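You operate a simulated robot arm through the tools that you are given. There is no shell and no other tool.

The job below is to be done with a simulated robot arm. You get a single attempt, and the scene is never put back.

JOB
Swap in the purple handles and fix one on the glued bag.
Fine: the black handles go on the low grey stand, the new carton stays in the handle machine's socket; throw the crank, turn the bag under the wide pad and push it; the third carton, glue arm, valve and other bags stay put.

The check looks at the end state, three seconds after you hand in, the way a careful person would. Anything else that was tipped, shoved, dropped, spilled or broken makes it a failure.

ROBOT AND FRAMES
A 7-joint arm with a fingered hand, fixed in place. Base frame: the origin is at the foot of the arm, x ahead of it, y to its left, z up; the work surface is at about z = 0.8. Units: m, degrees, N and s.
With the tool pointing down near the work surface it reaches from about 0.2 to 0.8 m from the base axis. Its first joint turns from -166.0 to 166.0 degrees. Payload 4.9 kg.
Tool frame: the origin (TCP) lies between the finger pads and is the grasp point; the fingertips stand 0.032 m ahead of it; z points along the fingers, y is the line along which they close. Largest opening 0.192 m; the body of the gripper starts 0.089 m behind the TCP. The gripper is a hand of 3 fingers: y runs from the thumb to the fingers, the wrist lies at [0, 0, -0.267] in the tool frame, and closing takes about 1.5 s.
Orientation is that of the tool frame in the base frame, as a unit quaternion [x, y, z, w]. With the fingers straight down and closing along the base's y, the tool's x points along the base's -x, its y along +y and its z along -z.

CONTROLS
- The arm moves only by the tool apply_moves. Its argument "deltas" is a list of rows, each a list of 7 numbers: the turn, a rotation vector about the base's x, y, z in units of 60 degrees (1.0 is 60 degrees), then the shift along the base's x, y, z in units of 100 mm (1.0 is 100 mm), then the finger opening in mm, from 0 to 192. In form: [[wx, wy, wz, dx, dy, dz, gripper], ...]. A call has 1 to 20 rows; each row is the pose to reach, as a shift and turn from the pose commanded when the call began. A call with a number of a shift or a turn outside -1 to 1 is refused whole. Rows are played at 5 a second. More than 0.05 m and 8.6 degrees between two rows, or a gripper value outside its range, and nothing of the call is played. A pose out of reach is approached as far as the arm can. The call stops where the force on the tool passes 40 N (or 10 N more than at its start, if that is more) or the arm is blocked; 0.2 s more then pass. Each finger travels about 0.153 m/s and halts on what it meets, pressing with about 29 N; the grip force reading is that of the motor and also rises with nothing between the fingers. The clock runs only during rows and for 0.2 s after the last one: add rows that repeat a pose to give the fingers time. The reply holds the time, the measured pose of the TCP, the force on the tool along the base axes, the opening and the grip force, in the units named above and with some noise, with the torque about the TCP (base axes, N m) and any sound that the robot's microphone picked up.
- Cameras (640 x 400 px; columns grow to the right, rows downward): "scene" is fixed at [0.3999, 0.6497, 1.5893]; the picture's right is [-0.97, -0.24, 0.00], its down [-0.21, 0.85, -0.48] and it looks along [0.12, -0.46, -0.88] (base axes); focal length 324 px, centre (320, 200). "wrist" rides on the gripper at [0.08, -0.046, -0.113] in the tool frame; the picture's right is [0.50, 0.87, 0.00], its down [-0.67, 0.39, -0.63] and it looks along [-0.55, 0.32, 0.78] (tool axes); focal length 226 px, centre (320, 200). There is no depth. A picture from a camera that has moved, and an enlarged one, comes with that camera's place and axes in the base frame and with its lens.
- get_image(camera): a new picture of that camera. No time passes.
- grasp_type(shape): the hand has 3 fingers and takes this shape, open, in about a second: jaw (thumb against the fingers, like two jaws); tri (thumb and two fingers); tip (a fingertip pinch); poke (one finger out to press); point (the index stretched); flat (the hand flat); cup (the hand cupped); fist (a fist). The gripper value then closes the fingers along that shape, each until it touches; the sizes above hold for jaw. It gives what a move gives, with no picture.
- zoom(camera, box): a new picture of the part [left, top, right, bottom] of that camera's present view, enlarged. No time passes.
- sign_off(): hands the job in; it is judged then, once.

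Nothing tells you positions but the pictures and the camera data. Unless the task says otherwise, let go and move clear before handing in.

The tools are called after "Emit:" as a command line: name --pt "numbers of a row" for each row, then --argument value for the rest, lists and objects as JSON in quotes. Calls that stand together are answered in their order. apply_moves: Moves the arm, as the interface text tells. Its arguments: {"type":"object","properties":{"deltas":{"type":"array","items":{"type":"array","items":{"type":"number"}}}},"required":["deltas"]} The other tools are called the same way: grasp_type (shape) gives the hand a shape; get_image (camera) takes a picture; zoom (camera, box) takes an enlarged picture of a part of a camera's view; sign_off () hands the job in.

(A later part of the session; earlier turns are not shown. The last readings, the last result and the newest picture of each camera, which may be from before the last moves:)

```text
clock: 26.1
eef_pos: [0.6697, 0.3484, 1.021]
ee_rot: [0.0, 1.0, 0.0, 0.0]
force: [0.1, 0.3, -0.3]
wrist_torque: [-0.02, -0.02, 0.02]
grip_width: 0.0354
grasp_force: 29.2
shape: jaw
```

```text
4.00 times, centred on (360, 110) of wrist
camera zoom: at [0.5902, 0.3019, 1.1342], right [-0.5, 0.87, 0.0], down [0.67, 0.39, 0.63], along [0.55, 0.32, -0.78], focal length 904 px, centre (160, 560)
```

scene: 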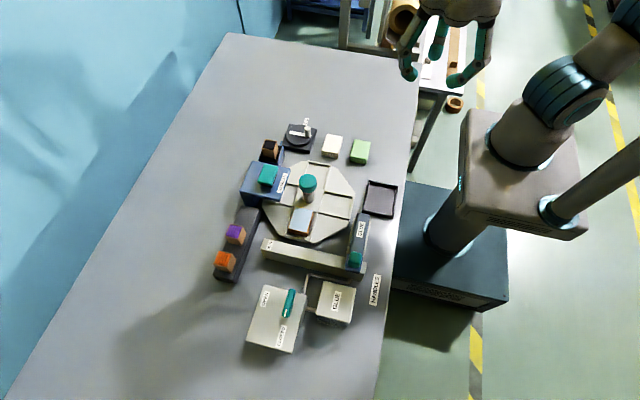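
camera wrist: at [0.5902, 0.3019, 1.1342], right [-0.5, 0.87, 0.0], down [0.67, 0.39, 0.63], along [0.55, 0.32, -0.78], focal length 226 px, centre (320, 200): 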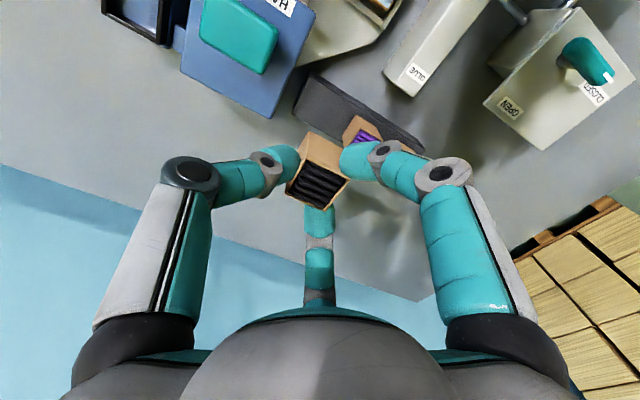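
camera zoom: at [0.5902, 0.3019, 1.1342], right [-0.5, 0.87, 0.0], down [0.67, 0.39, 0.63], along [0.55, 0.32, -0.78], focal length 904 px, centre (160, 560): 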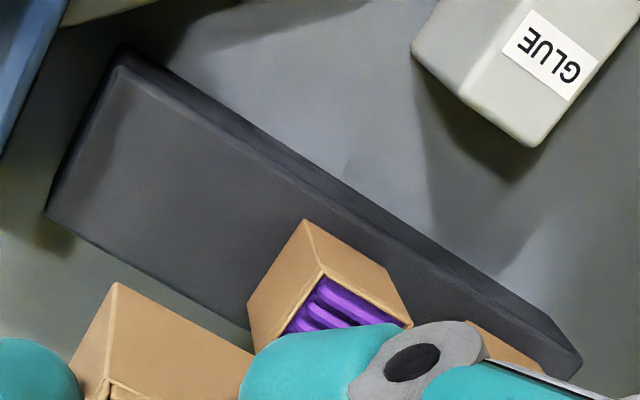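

The stand spans x 0.644–0.694 and starts at y 0.319, so the target spot is fine. I'll lower to just above it.

Emit:
apply_moves --pt "0 0 0 0 0.02 -0.3 30" --pt "0 0 0 0 0.02 -0.6 30" --pt "0 0 0 0 0.02 -0.85 30" --pt "0 0 0 0 0.02 -1.0 30" --pt "0 0 0 0 0.02 -1.0 30"

Emit:
zoom --camera "scene" --box '[200, 160, 310, 260]'

Emit:
zoom --camera "wrist" --box '[240, 60, 440, 220]'

```text
clock: 27.3
eef_pos: [0.6714, 0.349, 0.9204]
ee_rot: [0.0, 1.0, 0.0, 0.0]
force: [-0.6, -0.1, -1.4]
wrist_torque: [0.01, 0.01, -0.01]
grip_width: 0.0355
grasp_force: 29.1
shape: jaw
```

```text
4.00 times, centred on (255, 210) of scene
camera zoom: at [0.3999, 0.6497, 1.5893], right [-0.97, -0.24, 0.0], down [-0.21, 0.85, -0.48], along [0.12, -0.46, -0.88], focal length 1298 px, centre (580, 160)
```

zoom: 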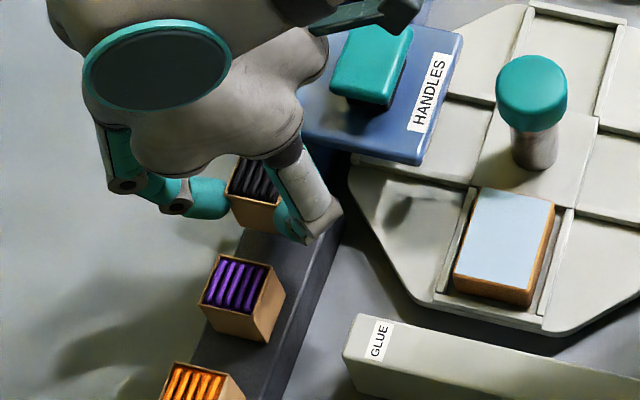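

```text
2.50 times, centred on (340, 140) of wrist
camera zoom: at [0.5909, 0.303, 1.0327], right [-0.5, 0.87, 0.0], down [0.67, 0.39, 0.63], along [0.55, 0.32, -0.78], focal length 565 px, centre (270, 350)
```

zoom: 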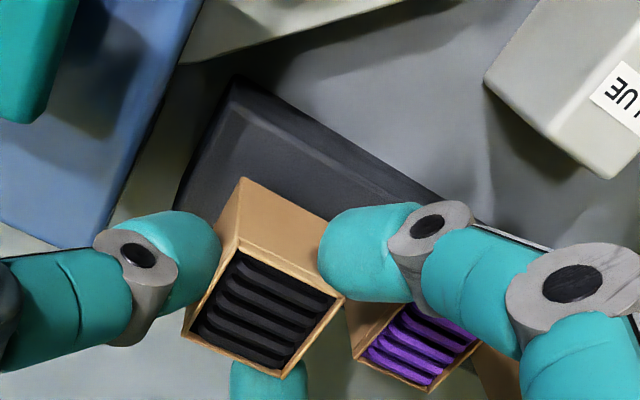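

Clearances to the machine head and the purple carton look adequate. I'll creep down to find contact.

Emit:
apply_moves --pt "0 0 0 0 0 -0.07 30" --pt "0 0 0 0 0 -0.14 30" --pt "0 0 0 0 0 -0.19 30" --pt "0 0 0 0 0 -0.19 30"

Emit:
zoom --camera "scene" --box '[200, 160, 310, 260]'

Emit:
zoom --camera "wrist" --box '[240, 60, 440, 220]'

```text
clock: 28.3
eef_pos: [0.6698, 0.3498, 0.901]
ee_rot: [0.001, 1.0, 0.0, 0.0]
force: [0.4, 0.1, -0.9]
wrist_torque: [0.01, -0.02, 0.0]
grip_width: 0.0355
grasp_force: 28.6
shape: jaw
```

```text
4.00 times, centred on (255, 210) of scene
camera zoom: at [0.3999, 0.6497, 1.5893], right [-0.97, -0.24, 0.0], down [-0.21, 0.85, -0.48], along [0.12, -0.46, -0.88], focal length 1298 px, centre (580, 160)
```

zoom: 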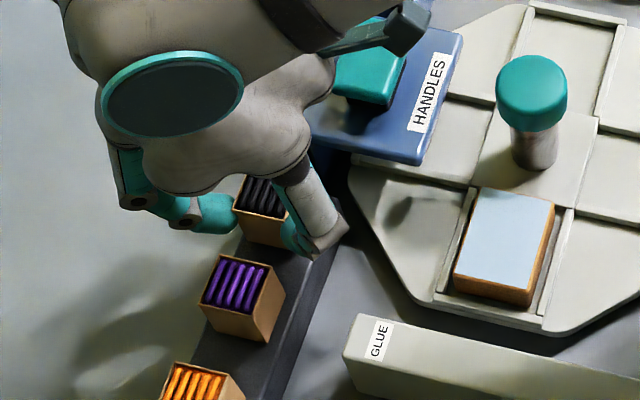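

```text
2.50 times, centred on (340, 140) of wrist
camera zoom: at [0.5906, 0.3034, 1.0132], right [-0.5, 0.87, 0.0], down [0.67, 0.39, 0.63], along [0.55, 0.32, -0.78], focal length 565 px, centre (270, 350)
```

zoom: 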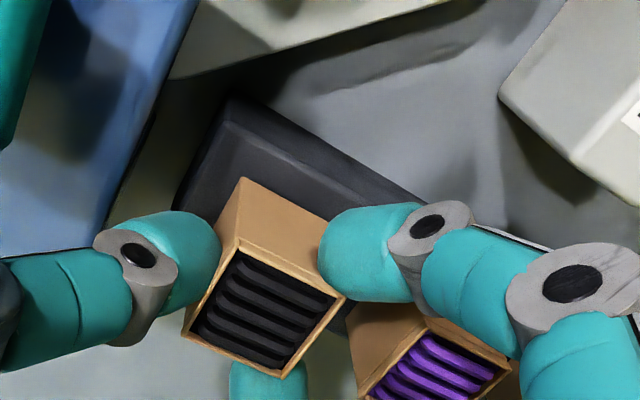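

Nothing touches yet. I'll continue in 1.5 mm steps.

Emit:
apply_moves --pt "0 0 0 0 0 -0.015 30" --pt "0 0 0 0 0 -0.03 30" --pt "0 0 0 0 0 -0.03 30"

Emit:
apply_moves --pt "0 0 0 0 0 -0.015 30" --pt "0 0 0 0 0 -0.03 30" --pt "0 0 0 0 0 -0.03 30"

```text
clock: 29.1
eef_pos: [0.6704, 0.3502, 0.8985]
ee_rot: [0.0, 1.0, 0.0, 0.0]
force: [0.8, 0.2, -0.4]
wrist_torque: [0.0, -0.02, -0.02]
grip_width: 0.0355
grasp_force: 29.0
shape: jaw
```

```text
clock: 29.9
eef_pos: [0.6706, 0.3507, 0.8964]
ee_rot: [0.001, 1.0, 0.0, 0.001]
force: [-2.2, 0.5, 3.5]
wrist_torque: [-0.01, 0.04, 0.05]
grip_width: 0.0355
grasp_force: 28.9
shape: jaw
```

Contact shows as +3.5 N upward, so the carton is resting on the stand. I'll open slightly, then lift straight up.

Emit:
apply_moves --pt "0 0 0 0 0 0 38" --pt "0 0 0 0 0 0 42" --pt "0 0 0 0 0 0 46" --pt "0 0 0 0 0 0 46"

Emit:
zoom --camera "wrist" --box '[240, 60, 440, 220]'

Emit:
zoom --camera "scene" --box '[200, 160, 310, 260]'

```text
clock: 30.9
eef_pos: [0.6697, 0.3497, 0.8944]
ee_rot: [0.0, 1.0, 0.0, 0.001]
force: [0.2, -0.5, -0.3]
wrist_torque: [-0.02, 0.02, 0.02]
grip_width: 0.0454
grasp_force: 0.0
shape: jaw
```

```text
2.50 times, centred on (340, 140) of wrist
camera zoom: at [0.5898, 0.3041, 1.0078], right [-0.5, 0.87, 0.0], down [0.67, 0.39, 0.63], along [0.55, 0.32, -0.78], focal length 565 px, centre (270, 350)
```

zoom: 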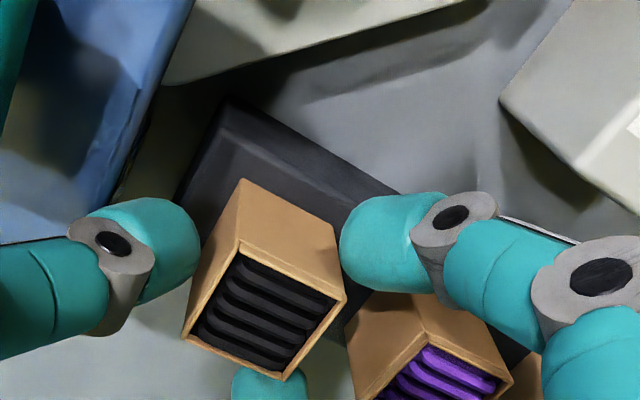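

```text
4.00 times, centred on (255, 210) of scene
camera zoom: at [0.3999, 0.6497, 1.5893], right [-0.97, -0.24, 0.0], down [-0.21, 0.85, -0.48], along [0.12, -0.46, -0.88], focal length 1298 px, centre (580, 160)
```

zoom: 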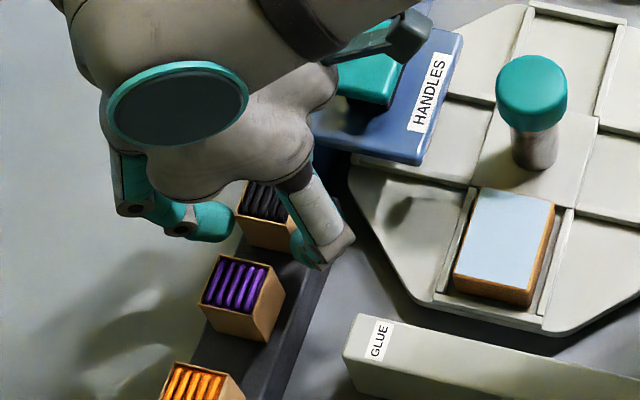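

The carton stands on the stand and the fingers are clear. I'll lift up vertically.

Emit:
apply_moves --pt "0 0 0 0 0 0.1 46" --pt "0 0 0 0 0 0.25 46" --pt "0 0 0 0 0 0.5 48" --pt "0 0 0 0 0 0.8 54" --pt "0 0 0 0 0 1.0 60" --pt "0 0 0 0 0 1.0 60"

Emit:
zoom --camera "wrist" --box '[240, 60, 440, 220]'

Emit:
zoom --camera "scene" --box '[200, 160, 310, 260]'

```text
clock: 32.3
eef_pos: [0.6703, 0.3492, 0.9945]
ee_rot: [0.0, 1.0, 0.0, 0.0]
force: [0.0, 0.0, 0.2]
wrist_torque: [0.04, 0.01, 0.02]
grip_width: 0.0594
grasp_force: 0.1
shape: jaw
```

```text
2.50 times, centred on (340, 140) of wrist
camera zoom: at [0.5912, 0.3043, 1.1068], right [-0.5, 0.87, 0.0], down [0.67, 0.39, 0.63], along [0.55, 0.32, -0.78], focal length 565 px, centre (270, 350)
```

zoom: 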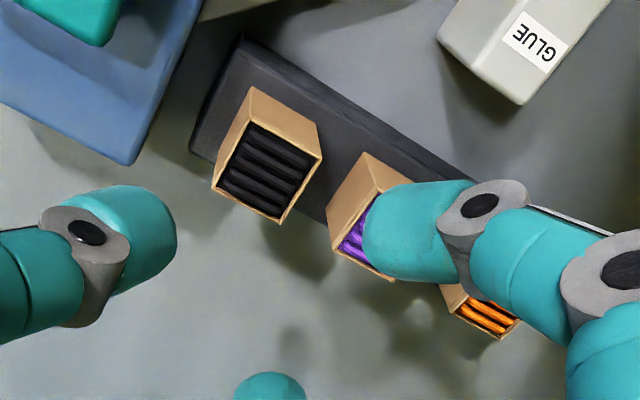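

```text
4.00 times, centred on (255, 210) of scene
camera zoom: at [0.3999, 0.6497, 1.5893], right [-0.97, -0.24, 0.0], down [-0.21, 0.85, -0.48], along [0.12, -0.46, -0.88], focal length 1298 px, centre (580, 160)
```

zoom: 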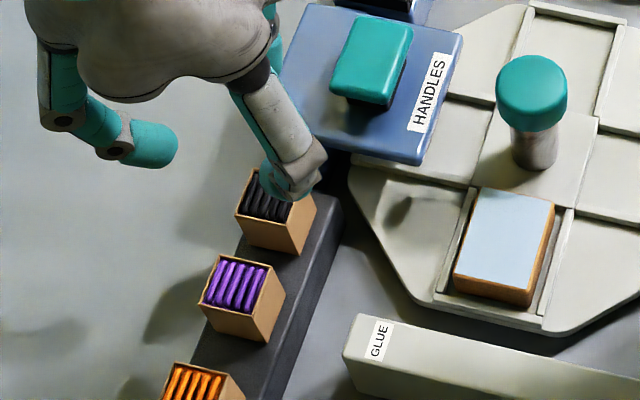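

The black carton is on the stand, with purple and orange undisturbed. The gap between black and purple is narrow, so I'll yaw the hand −60° to put one finger in the wider purple–orange gap, with the other two pointing toward ±x.

Emit:
apply_moves --pt "0 0 -0.12 0 0 0.1 60" --pt "0 0 -0.24 0 0.1 0.2 60" --pt "0 0 -0.36 0 0.2 0.2 60" --pt "0 0 -0.48 0 0.3 0.2 60" --pt "0 0 -0.6 0 0.4 0.2 60" --pt "0 0 -0.72 0 0.5 0.2 60" --pt "0 0 -0.84 0 0.54 0.2 60" --pt "0 0 -0.94 0 0.54 0.2 60" --pt "0 0 -1.0 0 0.54 0.2 60" --pt "0 0 -1.0 0 0.54 0.2 60"

Emit:
get_image --camera "wrist"

Emit:
get_image --camera "scene"

```text
clock: 34.5
eef_pos: [0.6693, 0.4039, 1.0155]
ee_rot: [0.501, 0.865, 0.0, -0.001]
force: [0.1, -0.3, -0.1]
wrist_torque: [-0.03, 0.01, -0.05]
grip_width: 0.0592
grasp_force: 0.1
shape: jaw
```

```text
taken
camera wrist: at [0.5903, 0.4505, 1.1275], right [0.5, 0.86, 0.0], down [0.67, -0.39, 0.63], along [0.55, -0.32, -0.78], focal length 226 px, centre (320, 200)
```

wrist: 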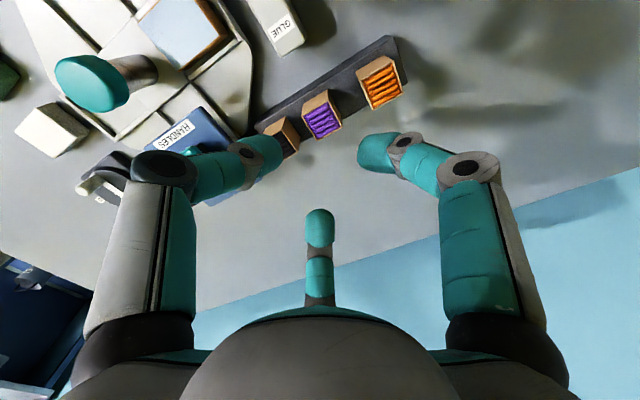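

```text
taken
```

scene: 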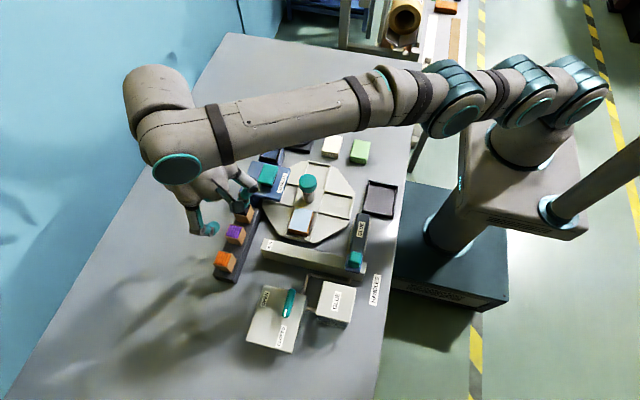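

The rotation worked. I'll zoom here to refine the purple carton's place.

Emit:
zoom --camera "wrist" --box '[250, 40, 410, 180]'

```text
2.86 times, centred on (330, 110) of wrist
camera zoom: at [0.5903, 0.4505, 1.1275], right [0.5, 0.86, 0.0], down [0.67, -0.39, 0.63], along [0.55, -0.32, -0.78], focal length 646 px, centre (291, 457)
```

zoom: 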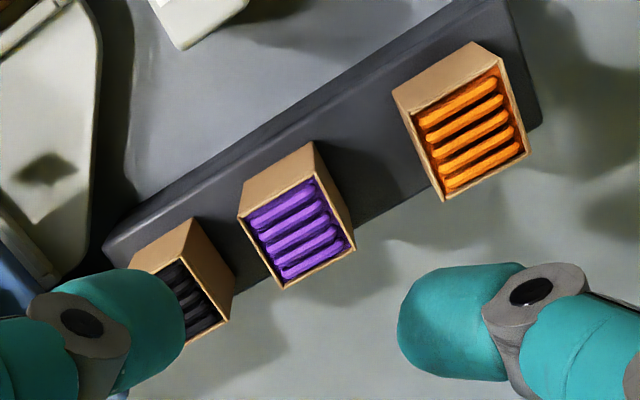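

The purple carton centre is (0.6696, 0.4076), and the gap to orange is about 37 mm. I'll descend directly with a 50 mm opening and stop above it to check.

Emit:
apply_moves --pt "0 0 0 -0.006 0 -0.3 50" --pt "0 0 0 -0.006 0 -0.6 50" --pt "0 0 0 -0.006 0 -0.8 50" --pt "0 0 0 -0.006 0 -0.8 50"

Emit:
zoom --camera "wrist" --box '[230, 60, 430, 200]'

Emit:
zoom --camera "scene" --box '[180, 180, 290, 280]'

```text
clock: 35.5
eef_pos: [0.6682, 0.4039, 0.9356]
ee_rot: [0.5, 0.866, -0.001, 0.0]
force: [-0.7, -0.7, -0.1]
wrist_torque: [0.01, 0.01, -0.01]
grip_width: 0.0502
grasp_force: 0.1
shape: jaw
```

```text
2.86 times, centred on (330, 130) of wrist
camera zoom: at [0.5886, 0.4498, 1.048], right [0.5, 0.87, 0.0], down [0.67, -0.39, 0.63], along [0.55, -0.32, -0.78], focal length 646 px, centre (291, 400)
```

zoom: 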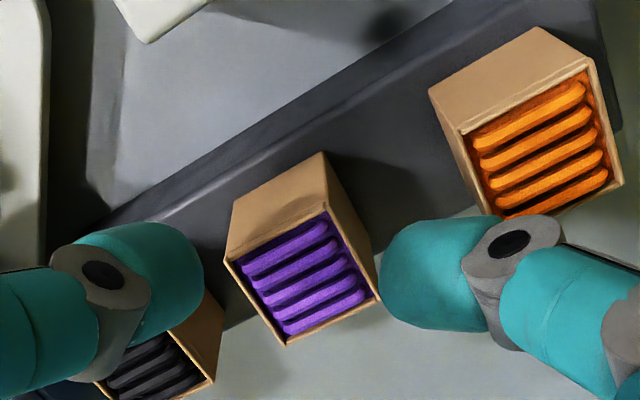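

```text
4.00 times, centred on (235, 230) of scene
camera zoom: at [0.3999, 0.6497, 1.5893], right [-0.97, -0.24, 0.0], down [-0.21, 0.85, -0.48], along [0.12, -0.46, -0.88], focal length 1298 px, centre (660, 80)
```

zoom: 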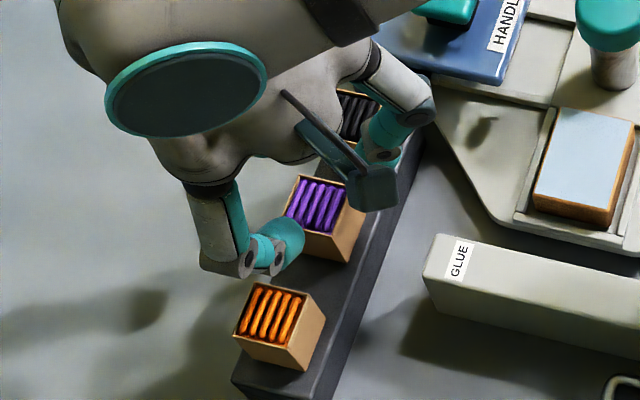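

The alignment looks good. I'll lower another 20 mm and check the finger against the orange carton.

Emit:
apply_moves --pt "0 0 0 0.01 0.008 -0.1 50" --pt "0 0 0 0.01 0.008 -0.2 50" --pt "0 0 0 0.01 0.008 -0.2 50"

Emit:
zoom --camera "wrist" --box '[230, 60, 430, 200]'

Emit:
zoom --camera "scene" --box '[200, 200, 290, 280]'

```text
clock: 36.3
eef_pos: [0.6694, 0.4045, 0.9169]
ee_rot: [0.499, 0.866, 0.0, 0.0]
force: [-0.8, -0.6, -0.2]
wrist_torque: [0.01, 0.02, -0.03]
grip_width: 0.0504
grasp_force: 0.0
shape: jaw
```

```text
2.86 times, centred on (330, 130) of wrist
camera zoom: at [0.5891, 0.4503, 1.0279], right [0.5, 0.87, 0.0], down [0.67, -0.39, 0.63], along [0.55, -0.32, -0.78], focal length 646 px, centre (291, 400)
```

zoom: 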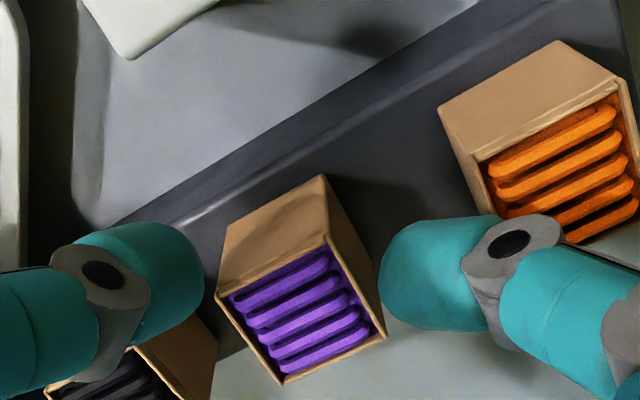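

```text
5.00 times, centred on (245, 240) of scene
camera zoom: at [0.3999, 0.6497, 1.5893], right [-0.97, -0.24, 0.0], down [-0.21, 0.85, -0.48], along [0.12, -0.46, -0.88], focal length 1623 px, centre (695, 0)
```

zoom: 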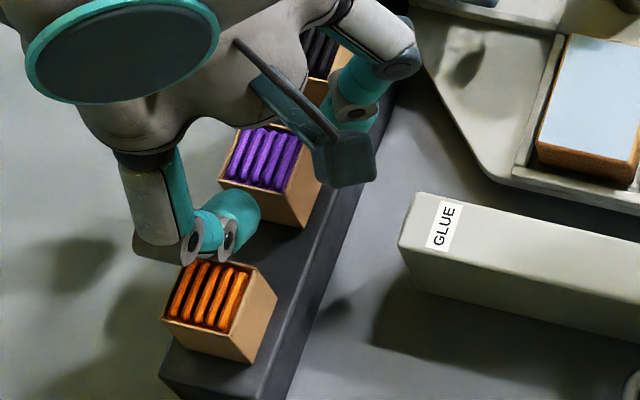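

The finger is in the gap with a few millimetres on each side. I'll lower to grip height with the opening at 48 mm, checking force.

Emit:
apply_moves --pt "0 0 0 0.006 0 -0.06 48" --pt "0 0 0 0.006 0 -0.12 48" --pt "0 0 0 0.006 0 -0.18 48" --pt "0 0 0 0.006 0 -0.18 48"

Emit:
zoom --camera "wrist" --box '[230, 60, 430, 200]'

Emit:
zoom --camera "scene" --box '[200, 200, 290, 280]'

```text
clock: 37.3
eef_pos: [0.6701, 0.407, 0.8982]
ee_rot: [0.5, 0.866, 0.001, 0.0]
force: [-0.5, -0.6, 3.1]
wrist_torque: [0.14, -0.01, 0.0]
grip_width: 0.0482
grasp_force: 0.0
shape: jaw
```

```text
2.86 times, centred on (330, 130) of wrist
camera zoom: at [0.5909, 0.4518, 1.0099], right [0.5, 0.87, 0.0], down [0.67, -0.39, 0.63], along [0.55, -0.32, -0.78], focal length 646 px, centre (291, 400)
```

zoom: 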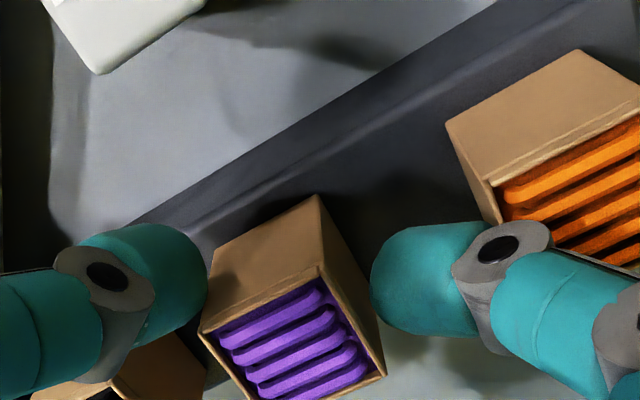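

```text
5.00 times, centred on (245, 240) of scene
camera zoom: at [0.3999, 0.6497, 1.5893], right [-0.97, -0.24, 0.0], down [-0.21, 0.85, -0.48], along [0.12, -0.46, -0.88], focal length 1623 px, centre (695, 0)
```

zoom: 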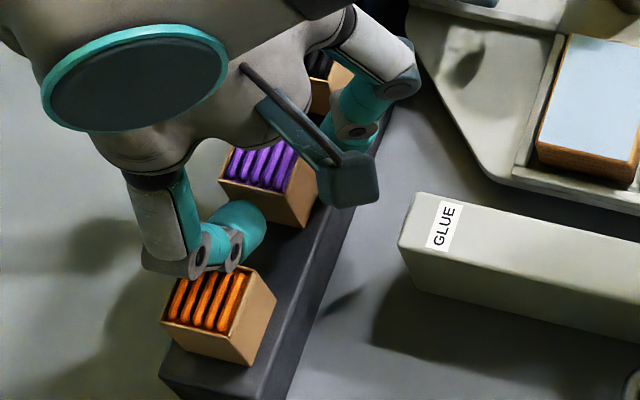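

A light +3 N contact shows the outer finger's knuckle touching the orange carton's top edge. I'll back up a few millimetres, narrow the opening, shift slightly toward −y, and check that orange hasn't moved.

Emit:
apply_moves --pt "0 0 0 0 0 0.06 48" --pt "0 0 0 0 -0.01 0.08 47" --pt "0 0 0 0 -0.01 0.08 46" --pt "0 0 0 0 -0.01 0.08 45" --pt "0 0 0 0 -0.01 0.08 45"

Emit:
zoom --camera "wrist" --box '[230, 60, 430, 200]'

Emit:
zoom --camera "scene" --box '[200, 230, 280, 280]'

```text
clock: 38.5
eef_pos: [0.6704, 0.4032, 0.9056]
ee_rot: [0.499, 0.866, 0.0, 0.0]
force: [0.1, 0.7, 0.3]
wrist_torque: [-0.02, -0.01, 0.02]
grip_width: 0.0454
grasp_force: 0.1
shape: jaw
```

```text
2.86 times, centred on (330, 130) of wrist
camera zoom: at [0.5912, 0.4496, 1.0174], right [0.5, 0.87, 0.0], down [0.67, -0.39, 0.63], along [0.55, -0.32, -0.78], focal length 646 px, centre (291, 400)
```

zoom: 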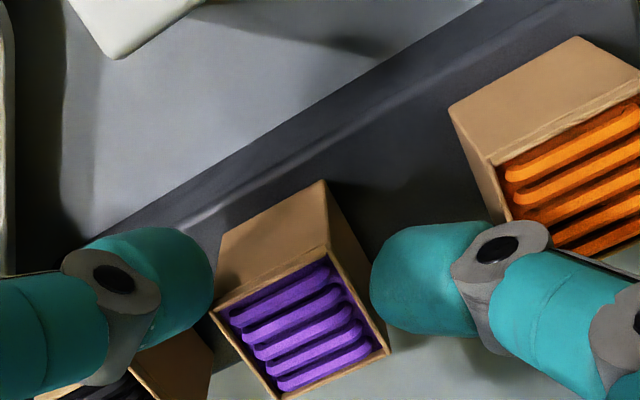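

```text
8.00 times, centred on (240, 255) of scene
camera zoom: at [0.3999, 0.6497, 1.5893], right [-0.97, -0.24, 0.0], down [-0.21, 0.85, -0.48], along [0.12, -0.46, -0.88], focal length 2596 px, centre (960, -240)
```

zoom: 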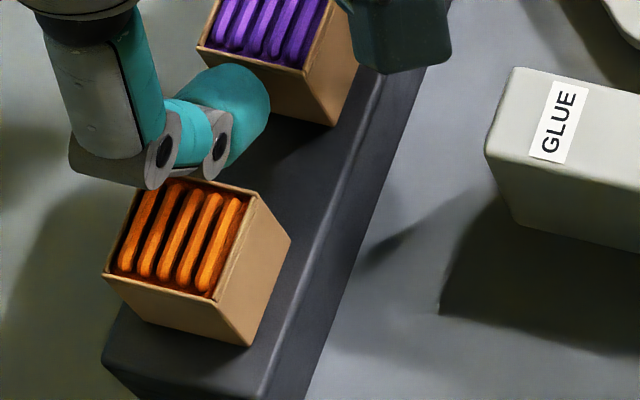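

Orange hasn't moved. I'll shift 1 mm in −x and lower slowly, watching force.

Emit:
apply_moves --pt "0 0 0 -0.012 0 0 45" --pt "0 0 0 -0.012 0 -0.03 45" --pt "0 0 0 -0.012 0 -0.05 45" --pt "0 0 0 -0.012 0 -0.05 45"

```text
clock: 39.5
eef_pos: [0.6693, 0.4046, 0.8998]
ee_rot: [0.5, 0.866, 0.0, -0.001]
force: [-0.1, -0.6, 0.3]
wrist_torque: [-0.05, 0.03, 0.0]
grip_width: 0.0454
grasp_force: 0.1
shape: jaw
```

No contact. I'll go 2 mm lower and then close.

Emit:
apply_moves --pt "0 0 0 0 0 -0.01 45" --pt "0 0 0 0 0 -0.022 44" --pt "0 0 0 0 0 -0.022 44"

Emit:
apply_moves --pt "0 0 0 0 0 0 42" --pt "0 0 0 0 0 0 40" --pt "0 0 0 0 0 0 38" --pt "0 0 0 0 0 0 36" --pt "0 0 0 0 0 0 34" --pt "0 0 0 0 0 0 32" --pt "0 0 0 0 0 0 30" --pt "0 0 0 0 0 0 30" --pt "0 0 0 0 0 0 30"

Emit:
zoom --camera "wrist" --box '[230, 60, 430, 200]'

Emit:
zoom --camera "scene" --box '[200, 210, 280, 280]'

```text
clock: 40.3
eef_pos: [0.67, 0.4056, 0.8992]
ee_rot: [0.5, 0.866, 0.0, 0.0]
force: [0.5, 0.0, 0.2]
wrist_torque: [0.01, 0.02, 0.02]
grip_width: 0.0444
grasp_force: 0.0
shape: jaw
```

```text
clock: 42.3
eef_pos: [0.669, 0.4044, 0.8977]
ee_rot: [0.5, 0.866, 0.0, 0.0]
force: [1.0, -0.9, 0.3]
wrist_torque: [-0.02, -0.01, -0.01]
grip_width: 0.0346
grasp_force: 28.9
shape: jaw
```

```text
2.86 times, centred on (330, 130) of wrist
camera zoom: at [0.5894, 0.4505, 1.0103], right [0.5, 0.87, 0.0], down [0.67, -0.39, 0.63], along [0.55, -0.32, -0.78], focal length 646 px, centre (291, 400)
```

zoom: 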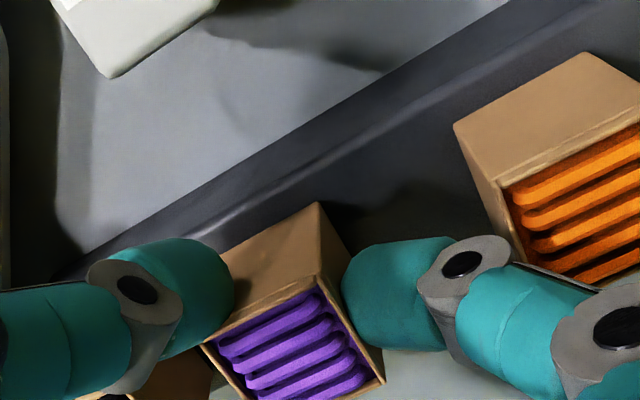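

```text
5.71 times, centred on (240, 245) of scene
camera zoom: at [0.3999, 0.6497, 1.5893], right [-0.97, -0.24, 0.0], down [-0.21, 0.85, -0.48], along [0.12, -0.46, -0.88], focal length 1854 px, centre (777, -57)
```

zoom: 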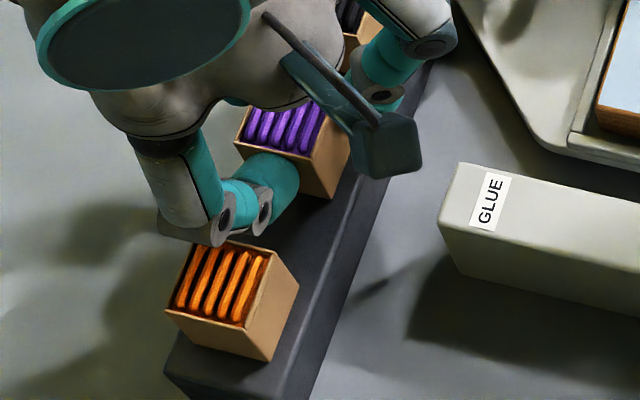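

The purple carton is gripped at 34.6 mm with 29 N. I'll lift it straight up.

Emit:
apply_moves --pt "0 0 0 0 0 0.1 30" --pt "0 0 0 0 0 0.25 30" --pt "0 0 0 0 0 0.5 30" --pt "0 0 0 0 0 0.8 30" --pt "0 0 0 0 0 1.0 30" --pt "0 0 0 0 0 1.0 30"

Emit:
zoom --camera "wrist" --box '[230, 60, 430, 220]'

Emit:
zoom --camera "scene" --box '[180, 170, 300, 280]'

```text
clock: 43.7
eef_pos: [0.6717, 0.4034, 0.9992]
ee_rot: [0.5, 0.866, 0.0, 0.0]
force: [0.4, 0.1, 0.6]
wrist_torque: [0.0, 0.01, 0.02]
grip_width: 0.0343
grasp_force: 29.1
shape: jaw
```

```text
2.50 times, centred on (330, 140) of wrist
camera zoom: at [0.5918, 0.45, 1.1116], right [0.5, 0.87, 0.0], down [0.67, -0.39, 0.63], along [0.55, -0.32, -0.78], focal length 565 px, centre (295, 350)
```

zoom: 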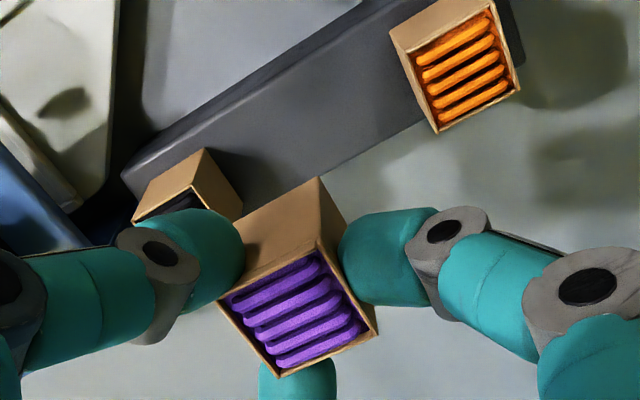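

```text
3.64 times, centred on (240, 225) of scene
camera zoom: at [0.3999, 0.6497, 1.5893], right [-0.97, -0.24, 0.0], down [-0.21, 0.85, -0.48], along [0.12, -0.46, -0.88], focal length 1180 px, centre (611, 109)
```

zoom: 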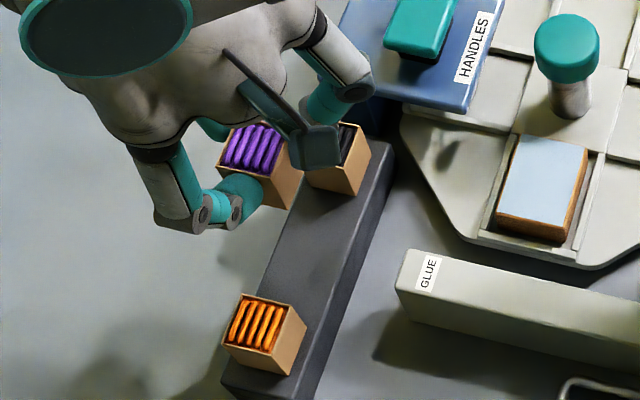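

Purple is held level. I'll carry it over the machine to above the socket.

Emit:
apply_moves --pt "0 0 0 0 -0.05 0.15 30" --pt "0 0 0 -0.01 -0.3 0.25 30" --pt "0 0 0 -0.02 -0.6 0.25 30" --pt "0 0 0 -0.03 -0.9 0.25 30" --pt "0 0 0 -0.03 -1.0 0.25 30"

Emit:
apply_moves --pt "0 0 0 0 -0.3 0 30" --pt "0 0 0 0 -0.6 0 30" --pt "0 0 0 0 -0.9 0 30" --pt "0 0 0 0 -1.0 0 30"

Emit:
apply_moves --pt "0 0 0 0 -0.25 0 30" --pt "0 0 0 0 -0.5 0 30" --pt "0 0 0 0 -0.61 0 30" --pt "0 0 0 0 -0.61 0 30"

Emit:
get_image --camera "wrist"

Emit:
zoom --camera "wrist" --box '[200, 60, 400, 220]'

Emit:
zoom --camera "scene" --box '[220, 60, 330, 170]'

```text
clock: 44.9
eef_pos: [0.6684, 0.3031, 1.0222]
ee_rot: [0.501, 0.866, 0.0, 0.0]
force: [0.0, -0.2, -0.7]
wrist_torque: [0.03, 0.0, -0.01]
grip_width: 0.0341
grasp_force: 29.2
shape: jaw
```

```text
clock: 45.9
eef_pos: [0.6663, 0.2046, 1.0236]
ee_rot: [0.5, 0.866, 0.0, 0.0]
force: [-0.5, -0.5, -0.8]
wrist_torque: [-0.02, -0.01, 0.02]
grip_width: 0.0342
grasp_force: 28.9
shape: jaw
```

```text
clock: 46.9
eef_pos: [0.6668, 0.1424, 1.0255]
ee_rot: [0.499, 0.866, 0.001, 0.0]
force: [-0.6, -0.3, -0.5]
wrist_torque: [0.02, 0.03, 0.0]
grip_width: 0.0342
grasp_force: 29.3
shape: jaw
```

```text
taken
camera wrist: at [0.587, 0.1891, 1.1371], right [0.5, 0.87, 0.0], down [0.67, -0.39, 0.63], along [0.55, -0.32, -0.78], focal length 226 px, centre (320, 200)
```

wrist: 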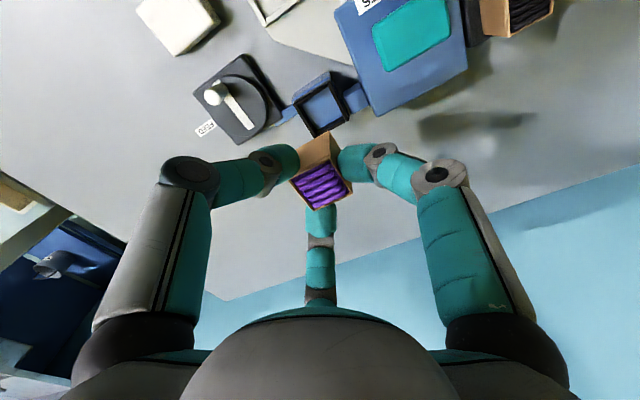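

```text
2.50 times, centred on (300, 140) of wrist
camera zoom: at [0.587, 0.1891, 1.1371], right [0.5, 0.87, 0.0], down [0.67, -0.39, 0.63], along [0.55, -0.32, -0.78], focal length 565 px, centre (370, 350)
```

zoom: 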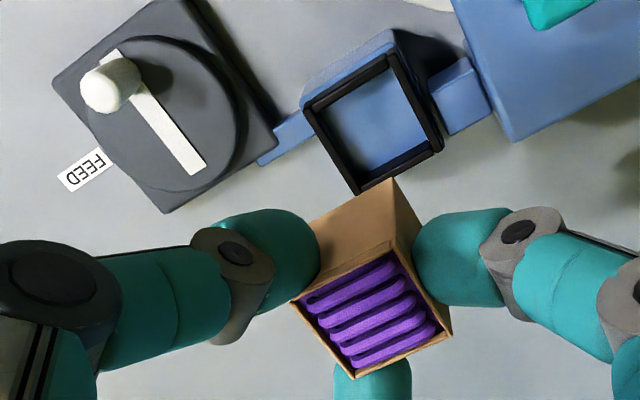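

```text
3.64 times, centred on (275, 115) of scene
camera zoom: at [0.3999, 0.6497, 1.5893], right [-0.97, -0.24, 0.0], down [-0.21, 0.85, -0.48], along [0.12, -0.46, -0.88], focal length 1180 px, centre (484, 509)
```

zoom: 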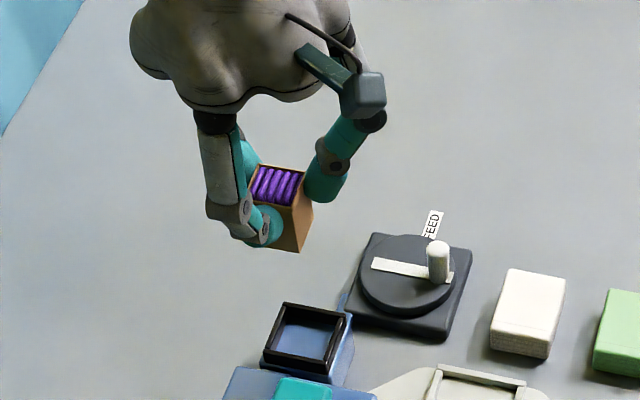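

The socket centre comes out near (0.667, 0.1455). I'll lower until the carton bottom is about 14 mm above the rim, then compare edges.

Emit:
apply_moves --pt "0 0 0 0 0.01 -0.3 30" --pt "0 0 0 0 0.01 -0.6 30" --pt "0 0 0 0 0.01 -0.85 30" --pt "0 0 0 0 0.01 -0.99 30" --pt "0 0 0 0 0.01 -0.99 30"

Emit:
zoom --camera "wrist" --box '[240, 80, 400, 200]'

Emit:
zoom --camera "scene" --box '[230, 110, 310, 180]'

```text
clock: 48.1
eef_pos: [0.667, 0.144, 0.9261]
ee_rot: [0.5, 0.866, 0.0, 0.001]
force: [0.2, 0.1, -0.7]
wrist_torque: [0.0, 0.02, -0.01]
grip_width: 0.0341
grasp_force: 29.0
shape: jaw
```

```text
3.33 times, centred on (320, 140) of wrist
camera zoom: at [0.5869, 0.1885, 1.0378], right [0.5, 0.87, 0.0], down [0.67, -0.39, 0.63], along [0.55, -0.32, -0.78], focal length 754 px, centre (320, 400)
```

zoom: 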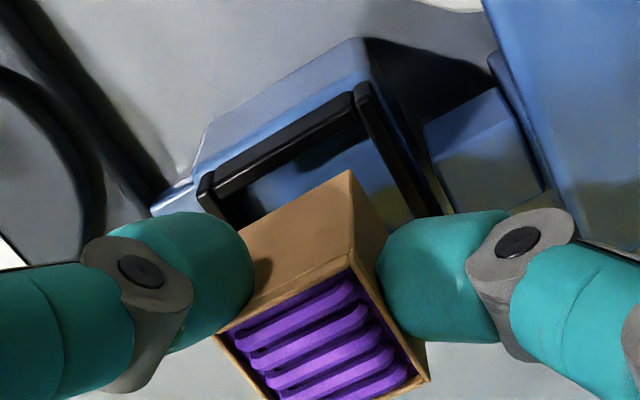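

```text
5.71 times, centred on (270, 145) of scene
camera zoom: at [0.3999, 0.6497, 1.5893], right [-0.97, -0.24, 0.0], down [-0.21, 0.85, -0.48], along [0.12, -0.46, -0.88], focal length 1854 px, centre (606, 514)
```

zoom: 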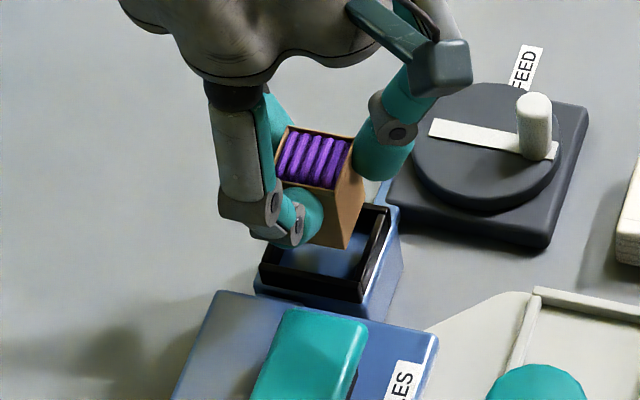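

The carton sits about 3 mm too far in +x and −y of the socket centre, with corner gaps of about 6 mm on the −x/+y side. I'll shift to centre it, lower a little, and recheck.

Emit:
apply_moves --pt "0 0 0 -0.03 0.033 0 30" --pt "0 0 0 -0.03 0.033 -0.06 30" --pt "0 0 0 -0.03 0.033 -0.06 30"

Emit:
zoom --camera "wrist" --box '[280, 90, 376, 150]'

Emit:
zoom --camera "scene" --box '[255, 130, 303, 166]'

```text
clock: 48.9
eef_pos: [0.6642, 0.1469, 0.9192]
ee_rot: [0.5, 0.866, 0.0, 0.0]
force: [-0.5, 0.3, -0.8]
wrist_torque: [-0.03, 0.02, 0.02]
grip_width: 0.0342
grasp_force: 29.3
shape: jaw
```

```text
6.67 times, centred on (328, 120) of wrist
camera zoom: at [0.5838, 0.1931, 1.0316], right [0.5, 0.87, 0.0], down [0.67, -0.39, 0.63], along [0.55, -0.32, -0.78], focal length 1507 px, centre (267, 733)
```

zoom: 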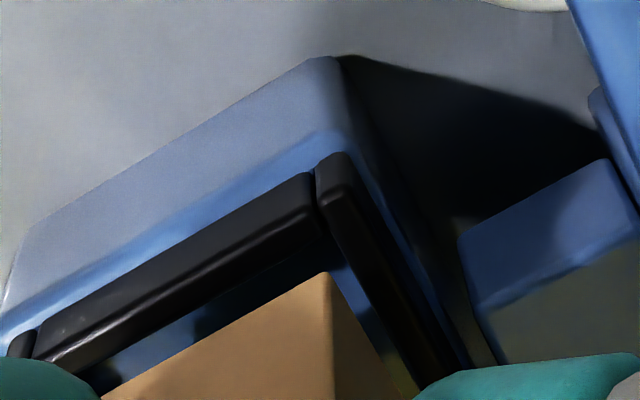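

```text
11.11 times, centred on (279, 148) of scene
camera zoom: at [0.3999, 0.6497, 1.5893], right [-0.97, -0.24, 0.0], down [-0.21, 0.85, -0.48], along [0.12, -0.46, -0.88], focal length 3606 px, centre (776, 778)
```

zoom: 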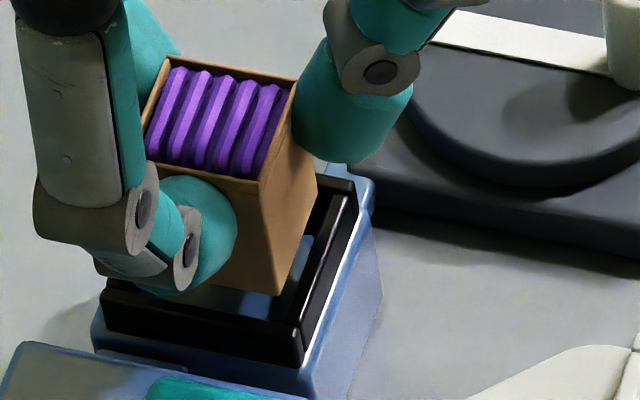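

The gaps now look like about 2–3 mm on the visible sides, so the carton is near centre. I'll lower in small steps with force checks.

Emit:
apply_moves --pt "0 0 0 0.005 -0.006 -0.03 30" --pt "0 0 0 0.005 -0.006 -0.06 30" --pt "0 0 0 0.005 -0.006 -0.08 30" --pt "0 0 0 0.005 -0.006 -0.08 30"

Emit:
zoom --camera "wrist" --box '[280, 90, 376, 150]'

Emit:
zoom --camera "scene" --box '[255, 130, 303, 166]'

```text
clock: 49.9
eef_pos: [0.6635, 0.1467, 0.9112]
ee_rot: [0.5, 0.866, 0.001, 0.0]
force: [-0.8, 0.1, -0.4]
wrist_torque: [-0.01, 0.0, 0.02]
grip_width: 0.0343
grasp_force: 28.5
shape: jaw
```

```text
6.67 times, centred on (328, 120) of wrist
camera zoom: at [0.5841, 0.192, 1.0237], right [0.5, 0.87, 0.0], down [0.67, -0.39, 0.63], along [0.55, -0.32, -0.78], focal length 1507 px, centre (267, 733)
```

zoom: 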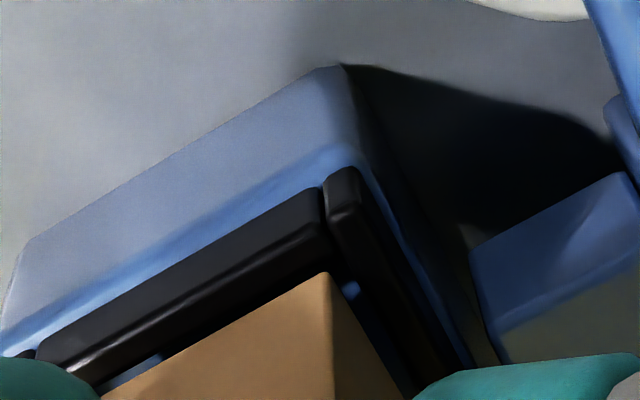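

```text
11.11 times, centred on (279, 148) of scene
camera zoom: at [0.3999, 0.6497, 1.5893], right [-0.97, -0.24, 0.0], down [-0.21, 0.85, -0.48], along [0.12, -0.46, -0.88], focal length 3606 px, centre (776, 778)
```

zoom: 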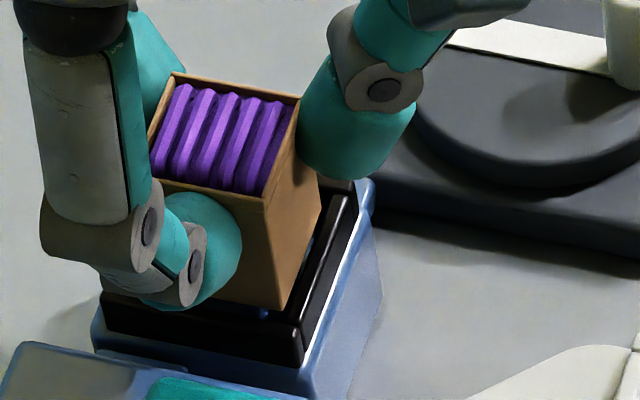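

There's no contact and the carton bottom is at rim level. I'll continue down in small steps to the seat, expecting it near TCP z 0.898.

Emit:
apply_moves --pt "0 0 0 0 0 -0.02 30" --pt "0 0 0 0 0 -0.04 30" --pt "0 0 0 0 0 -0.04 30"

Emit:
apply_moves --pt "0 0 0 0 0 -0.02 30" --pt "0 0 0 0 0 -0.04 30" --pt "0 0 0 0 0 -0.04 30"

Emit:
zoom --camera "wrist" --box '[280, 90, 376, 150]'

Emit:
zoom --camera "scene" --box '[255, 130, 303, 166]'

```text
clock: 50.7
eef_pos: [0.6644, 0.1456, 0.9068]
ee_rot: [0.501, 0.866, -0.001, 0.001]
force: [0.3, -0.2, -0.2]
wrist_torque: [0.01, -0.03, 0.02]
grip_width: 0.0342
grasp_force: 28.9
shape: jaw
```

```text
clock: 51.5
eef_pos: [0.6637, 0.1473, 0.9023]
ee_rot: [0.5, 0.866, 0.0, 0.0]
force: [0.2, 0.3, 0.6]
wrist_torque: [-0.01, -0.02, 0.01]
grip_width: 0.0343
grasp_force: 28.5
shape: jaw
```

```text
6.67 times, centred on (328, 120) of wrist
camera zoom: at [0.5842, 0.1925, 1.015], right [0.5, 0.87, 0.0], down [0.67, -0.39, 0.63], along [0.55, -0.32, -0.78], focal length 1507 px, centre (267, 733)
```

zoom: 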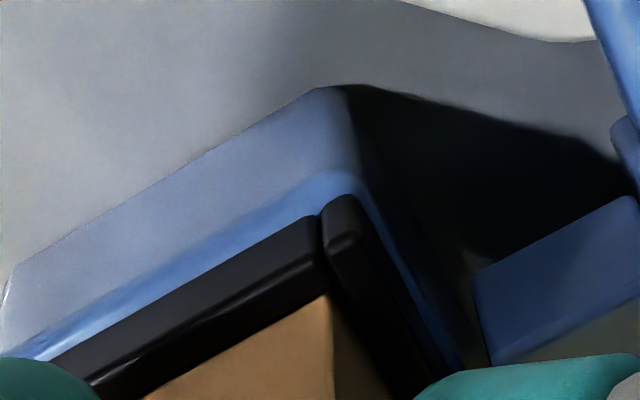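

```text
11.11 times, centred on (279, 148) of scene
camera zoom: at [0.3999, 0.6497, 1.5893], right [-0.97, -0.24, 0.0], down [-0.21, 0.85, -0.48], along [0.12, -0.46, -0.88], focal length 3606 px, centre (776, 778)
```

zoom: 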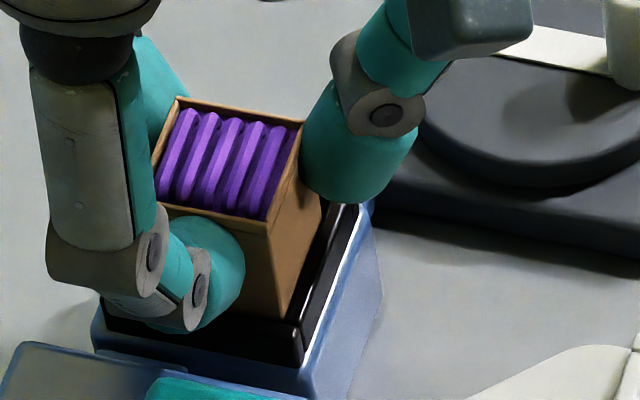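

The carton is entering the socket without touching. I'll continue down to the seat.

Emit:
apply_moves --pt "0 0 0 0 0 -0.015 30" --pt "0 0 0 0 0 -0.03 30" --pt "0 0 0 0 0 -0.03 30"

Emit:
apply_moves --pt "0 0 0 0 0 -0.01 30" --pt "0 0 0 0 0 -0.02 30" --pt "0 0 0 0 0 -0.02 30"

```text
clock: 52.3
eef_pos: [0.663, 0.1471, 0.8999]
ee_rot: [0.501, 0.866, 0.0, 0.0]
force: [0.1, 0.4, -0.6]
wrist_torque: [-0.01, -0.02, 0.0]
grip_width: 0.0341
grasp_force: 28.9
shape: jaw
```

```text
clock: 53.1
eef_pos: [0.6636, 0.1457, 0.8966]
ee_rot: [0.499, 0.866, 0.0, 0.001]
force: [0.3, 1.4, -0.6]
wrist_torque: [-0.02, 0.0, -0.01]
grip_width: 0.0343
grasp_force: 28.8
shape: jaw
```

Emit:
apply_moves --pt "0 0 0 0 0 -0.01 30" --pt "0 0 0 0 0 -0.015 30" --pt "0 0 0 0 0 -0.015 30"

Emit:
zoom --camera "wrist" --box '[260, 90, 388, 200]'

Emit:
zoom --camera "scene" --box '[255, 130, 303, 166]'

```text
clock: 53.9
eef_pos: [0.6652, 0.1477, 0.8961]
ee_rot: [0.5, 0.866, 0.001, 0.0]
force: [0.5, 0.8, 3.5]
wrist_torque: [-0.04, 0.0, -0.05]
grip_width: 0.0342
grasp_force: 29.1
shape: jaw
```

```text
3.64 times, centred on (324, 145) of wrist
camera zoom: at [0.5838, 0.1923, 1.0092], right [0.5, 0.87, 0.0], down [0.67, -0.39, 0.63], along [0.55, -0.32, -0.77], focal length 822 px, centre (306, 400)
```

zoom: 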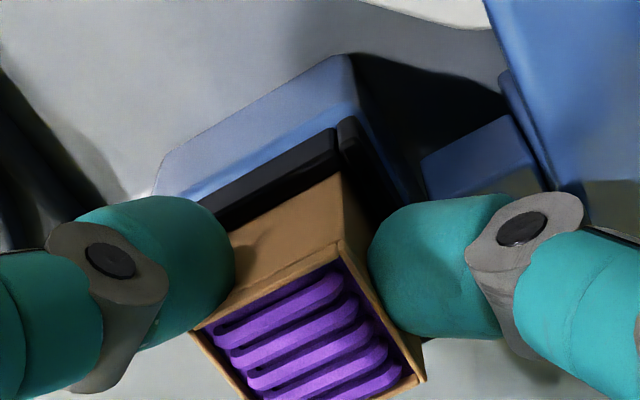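

```text
11.11 times, centred on (279, 148) of scene
camera zoom: at [0.3999, 0.6497, 1.5893], right [-0.97, -0.24, 0.0], down [-0.21, 0.85, -0.48], along [0.12, -0.46, -0.88], focal length 3606 px, centre (776, 778)
```

zoom: 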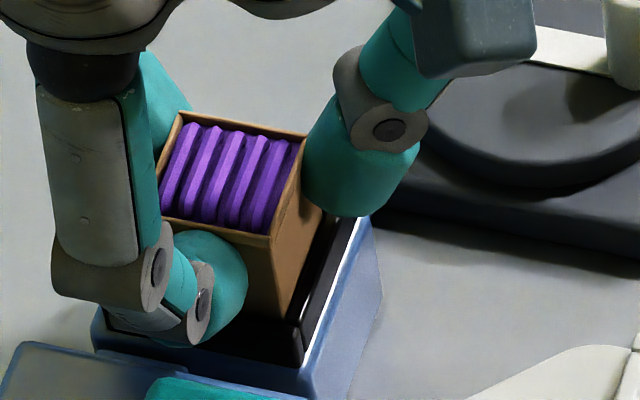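

The upward force is 3.5 N with no torque, so the carton is seated. I'll release a little and lift straight up.

Emit:
apply_moves --pt "0 0 0 0 0 0 38" --pt "0 0 0 0 0 0 42" --pt "0 0 0 0 0 0 47" --pt "0 0 0 0 0 0 47"

Emit:
apply_moves --pt "0 0 0 0 0 0.1 47" --pt "0 0 0 0 0 0.25 47" --pt "0 0 0 0 0 0.5 50" --pt "0 0 0 0 0 0.8 55" --pt "0 0 0 0 0 1.0 60" --pt "0 0 0 0 0 1.0 60"

Emit:
zoom --camera "wrist" --box '[180, 60, 400, 200]'

Emit:
zoom --camera "scene" --box '[230, 110, 310, 160]'

```text
clock: 54.9
eef_pos: [0.6634, 0.1464, 0.8961]
ee_rot: [0.5, 0.866, -0.001, 0.0]
force: [0.2, -1.1, -0.2]
wrist_torque: [0.02, 0.0, -0.04]
grip_width: 0.0468
grasp_force: 0.0
shape: jaw
```

```text
clock: 56.3
eef_pos: [0.6629, 0.1436, 0.9975]
ee_rot: [0.5, 0.866, 0.001, 0.0]
force: [0.4, 0.5, 1.0]
wrist_torque: [0.01, -0.01, 0.0]
grip_width: 0.0595
grasp_force: 0.1
shape: jaw
```

```text
2.86 times, centred on (290, 130) of wrist
camera zoom: at [0.5825, 0.1899, 1.1093], right [0.5, 0.87, 0.0], down [0.67, -0.39, 0.63], along [0.55, -0.32, -0.78], focal length 646 px, centre (406, 400)
```

zoom: 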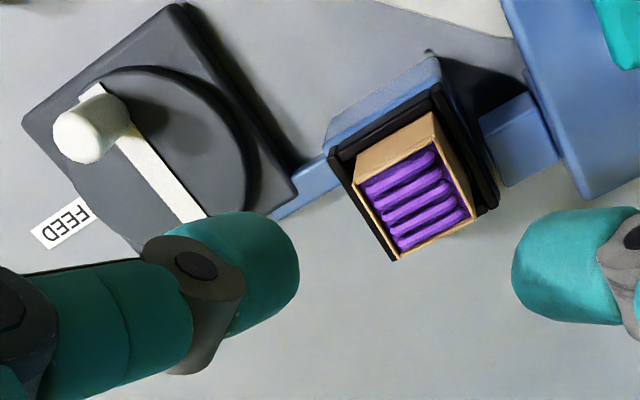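

```text
8.00 times, centred on (270, 135) of scene
camera zoom: at [0.3999, 0.6497, 1.5893], right [-0.97, -0.24, 0.0], down [-0.21, 0.85, -0.48], along [0.12, -0.46, -0.88], focal length 2596 px, centre (720, 720)
```

zoom: 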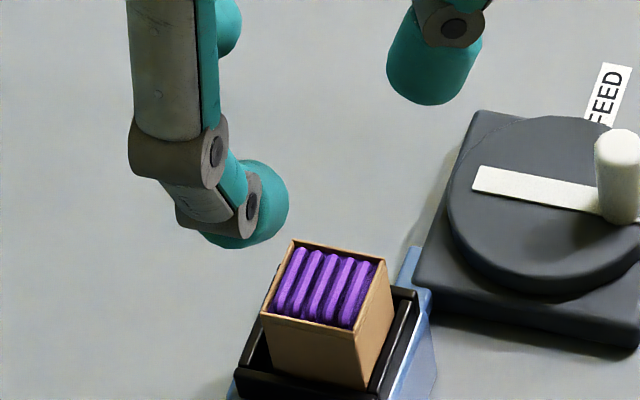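

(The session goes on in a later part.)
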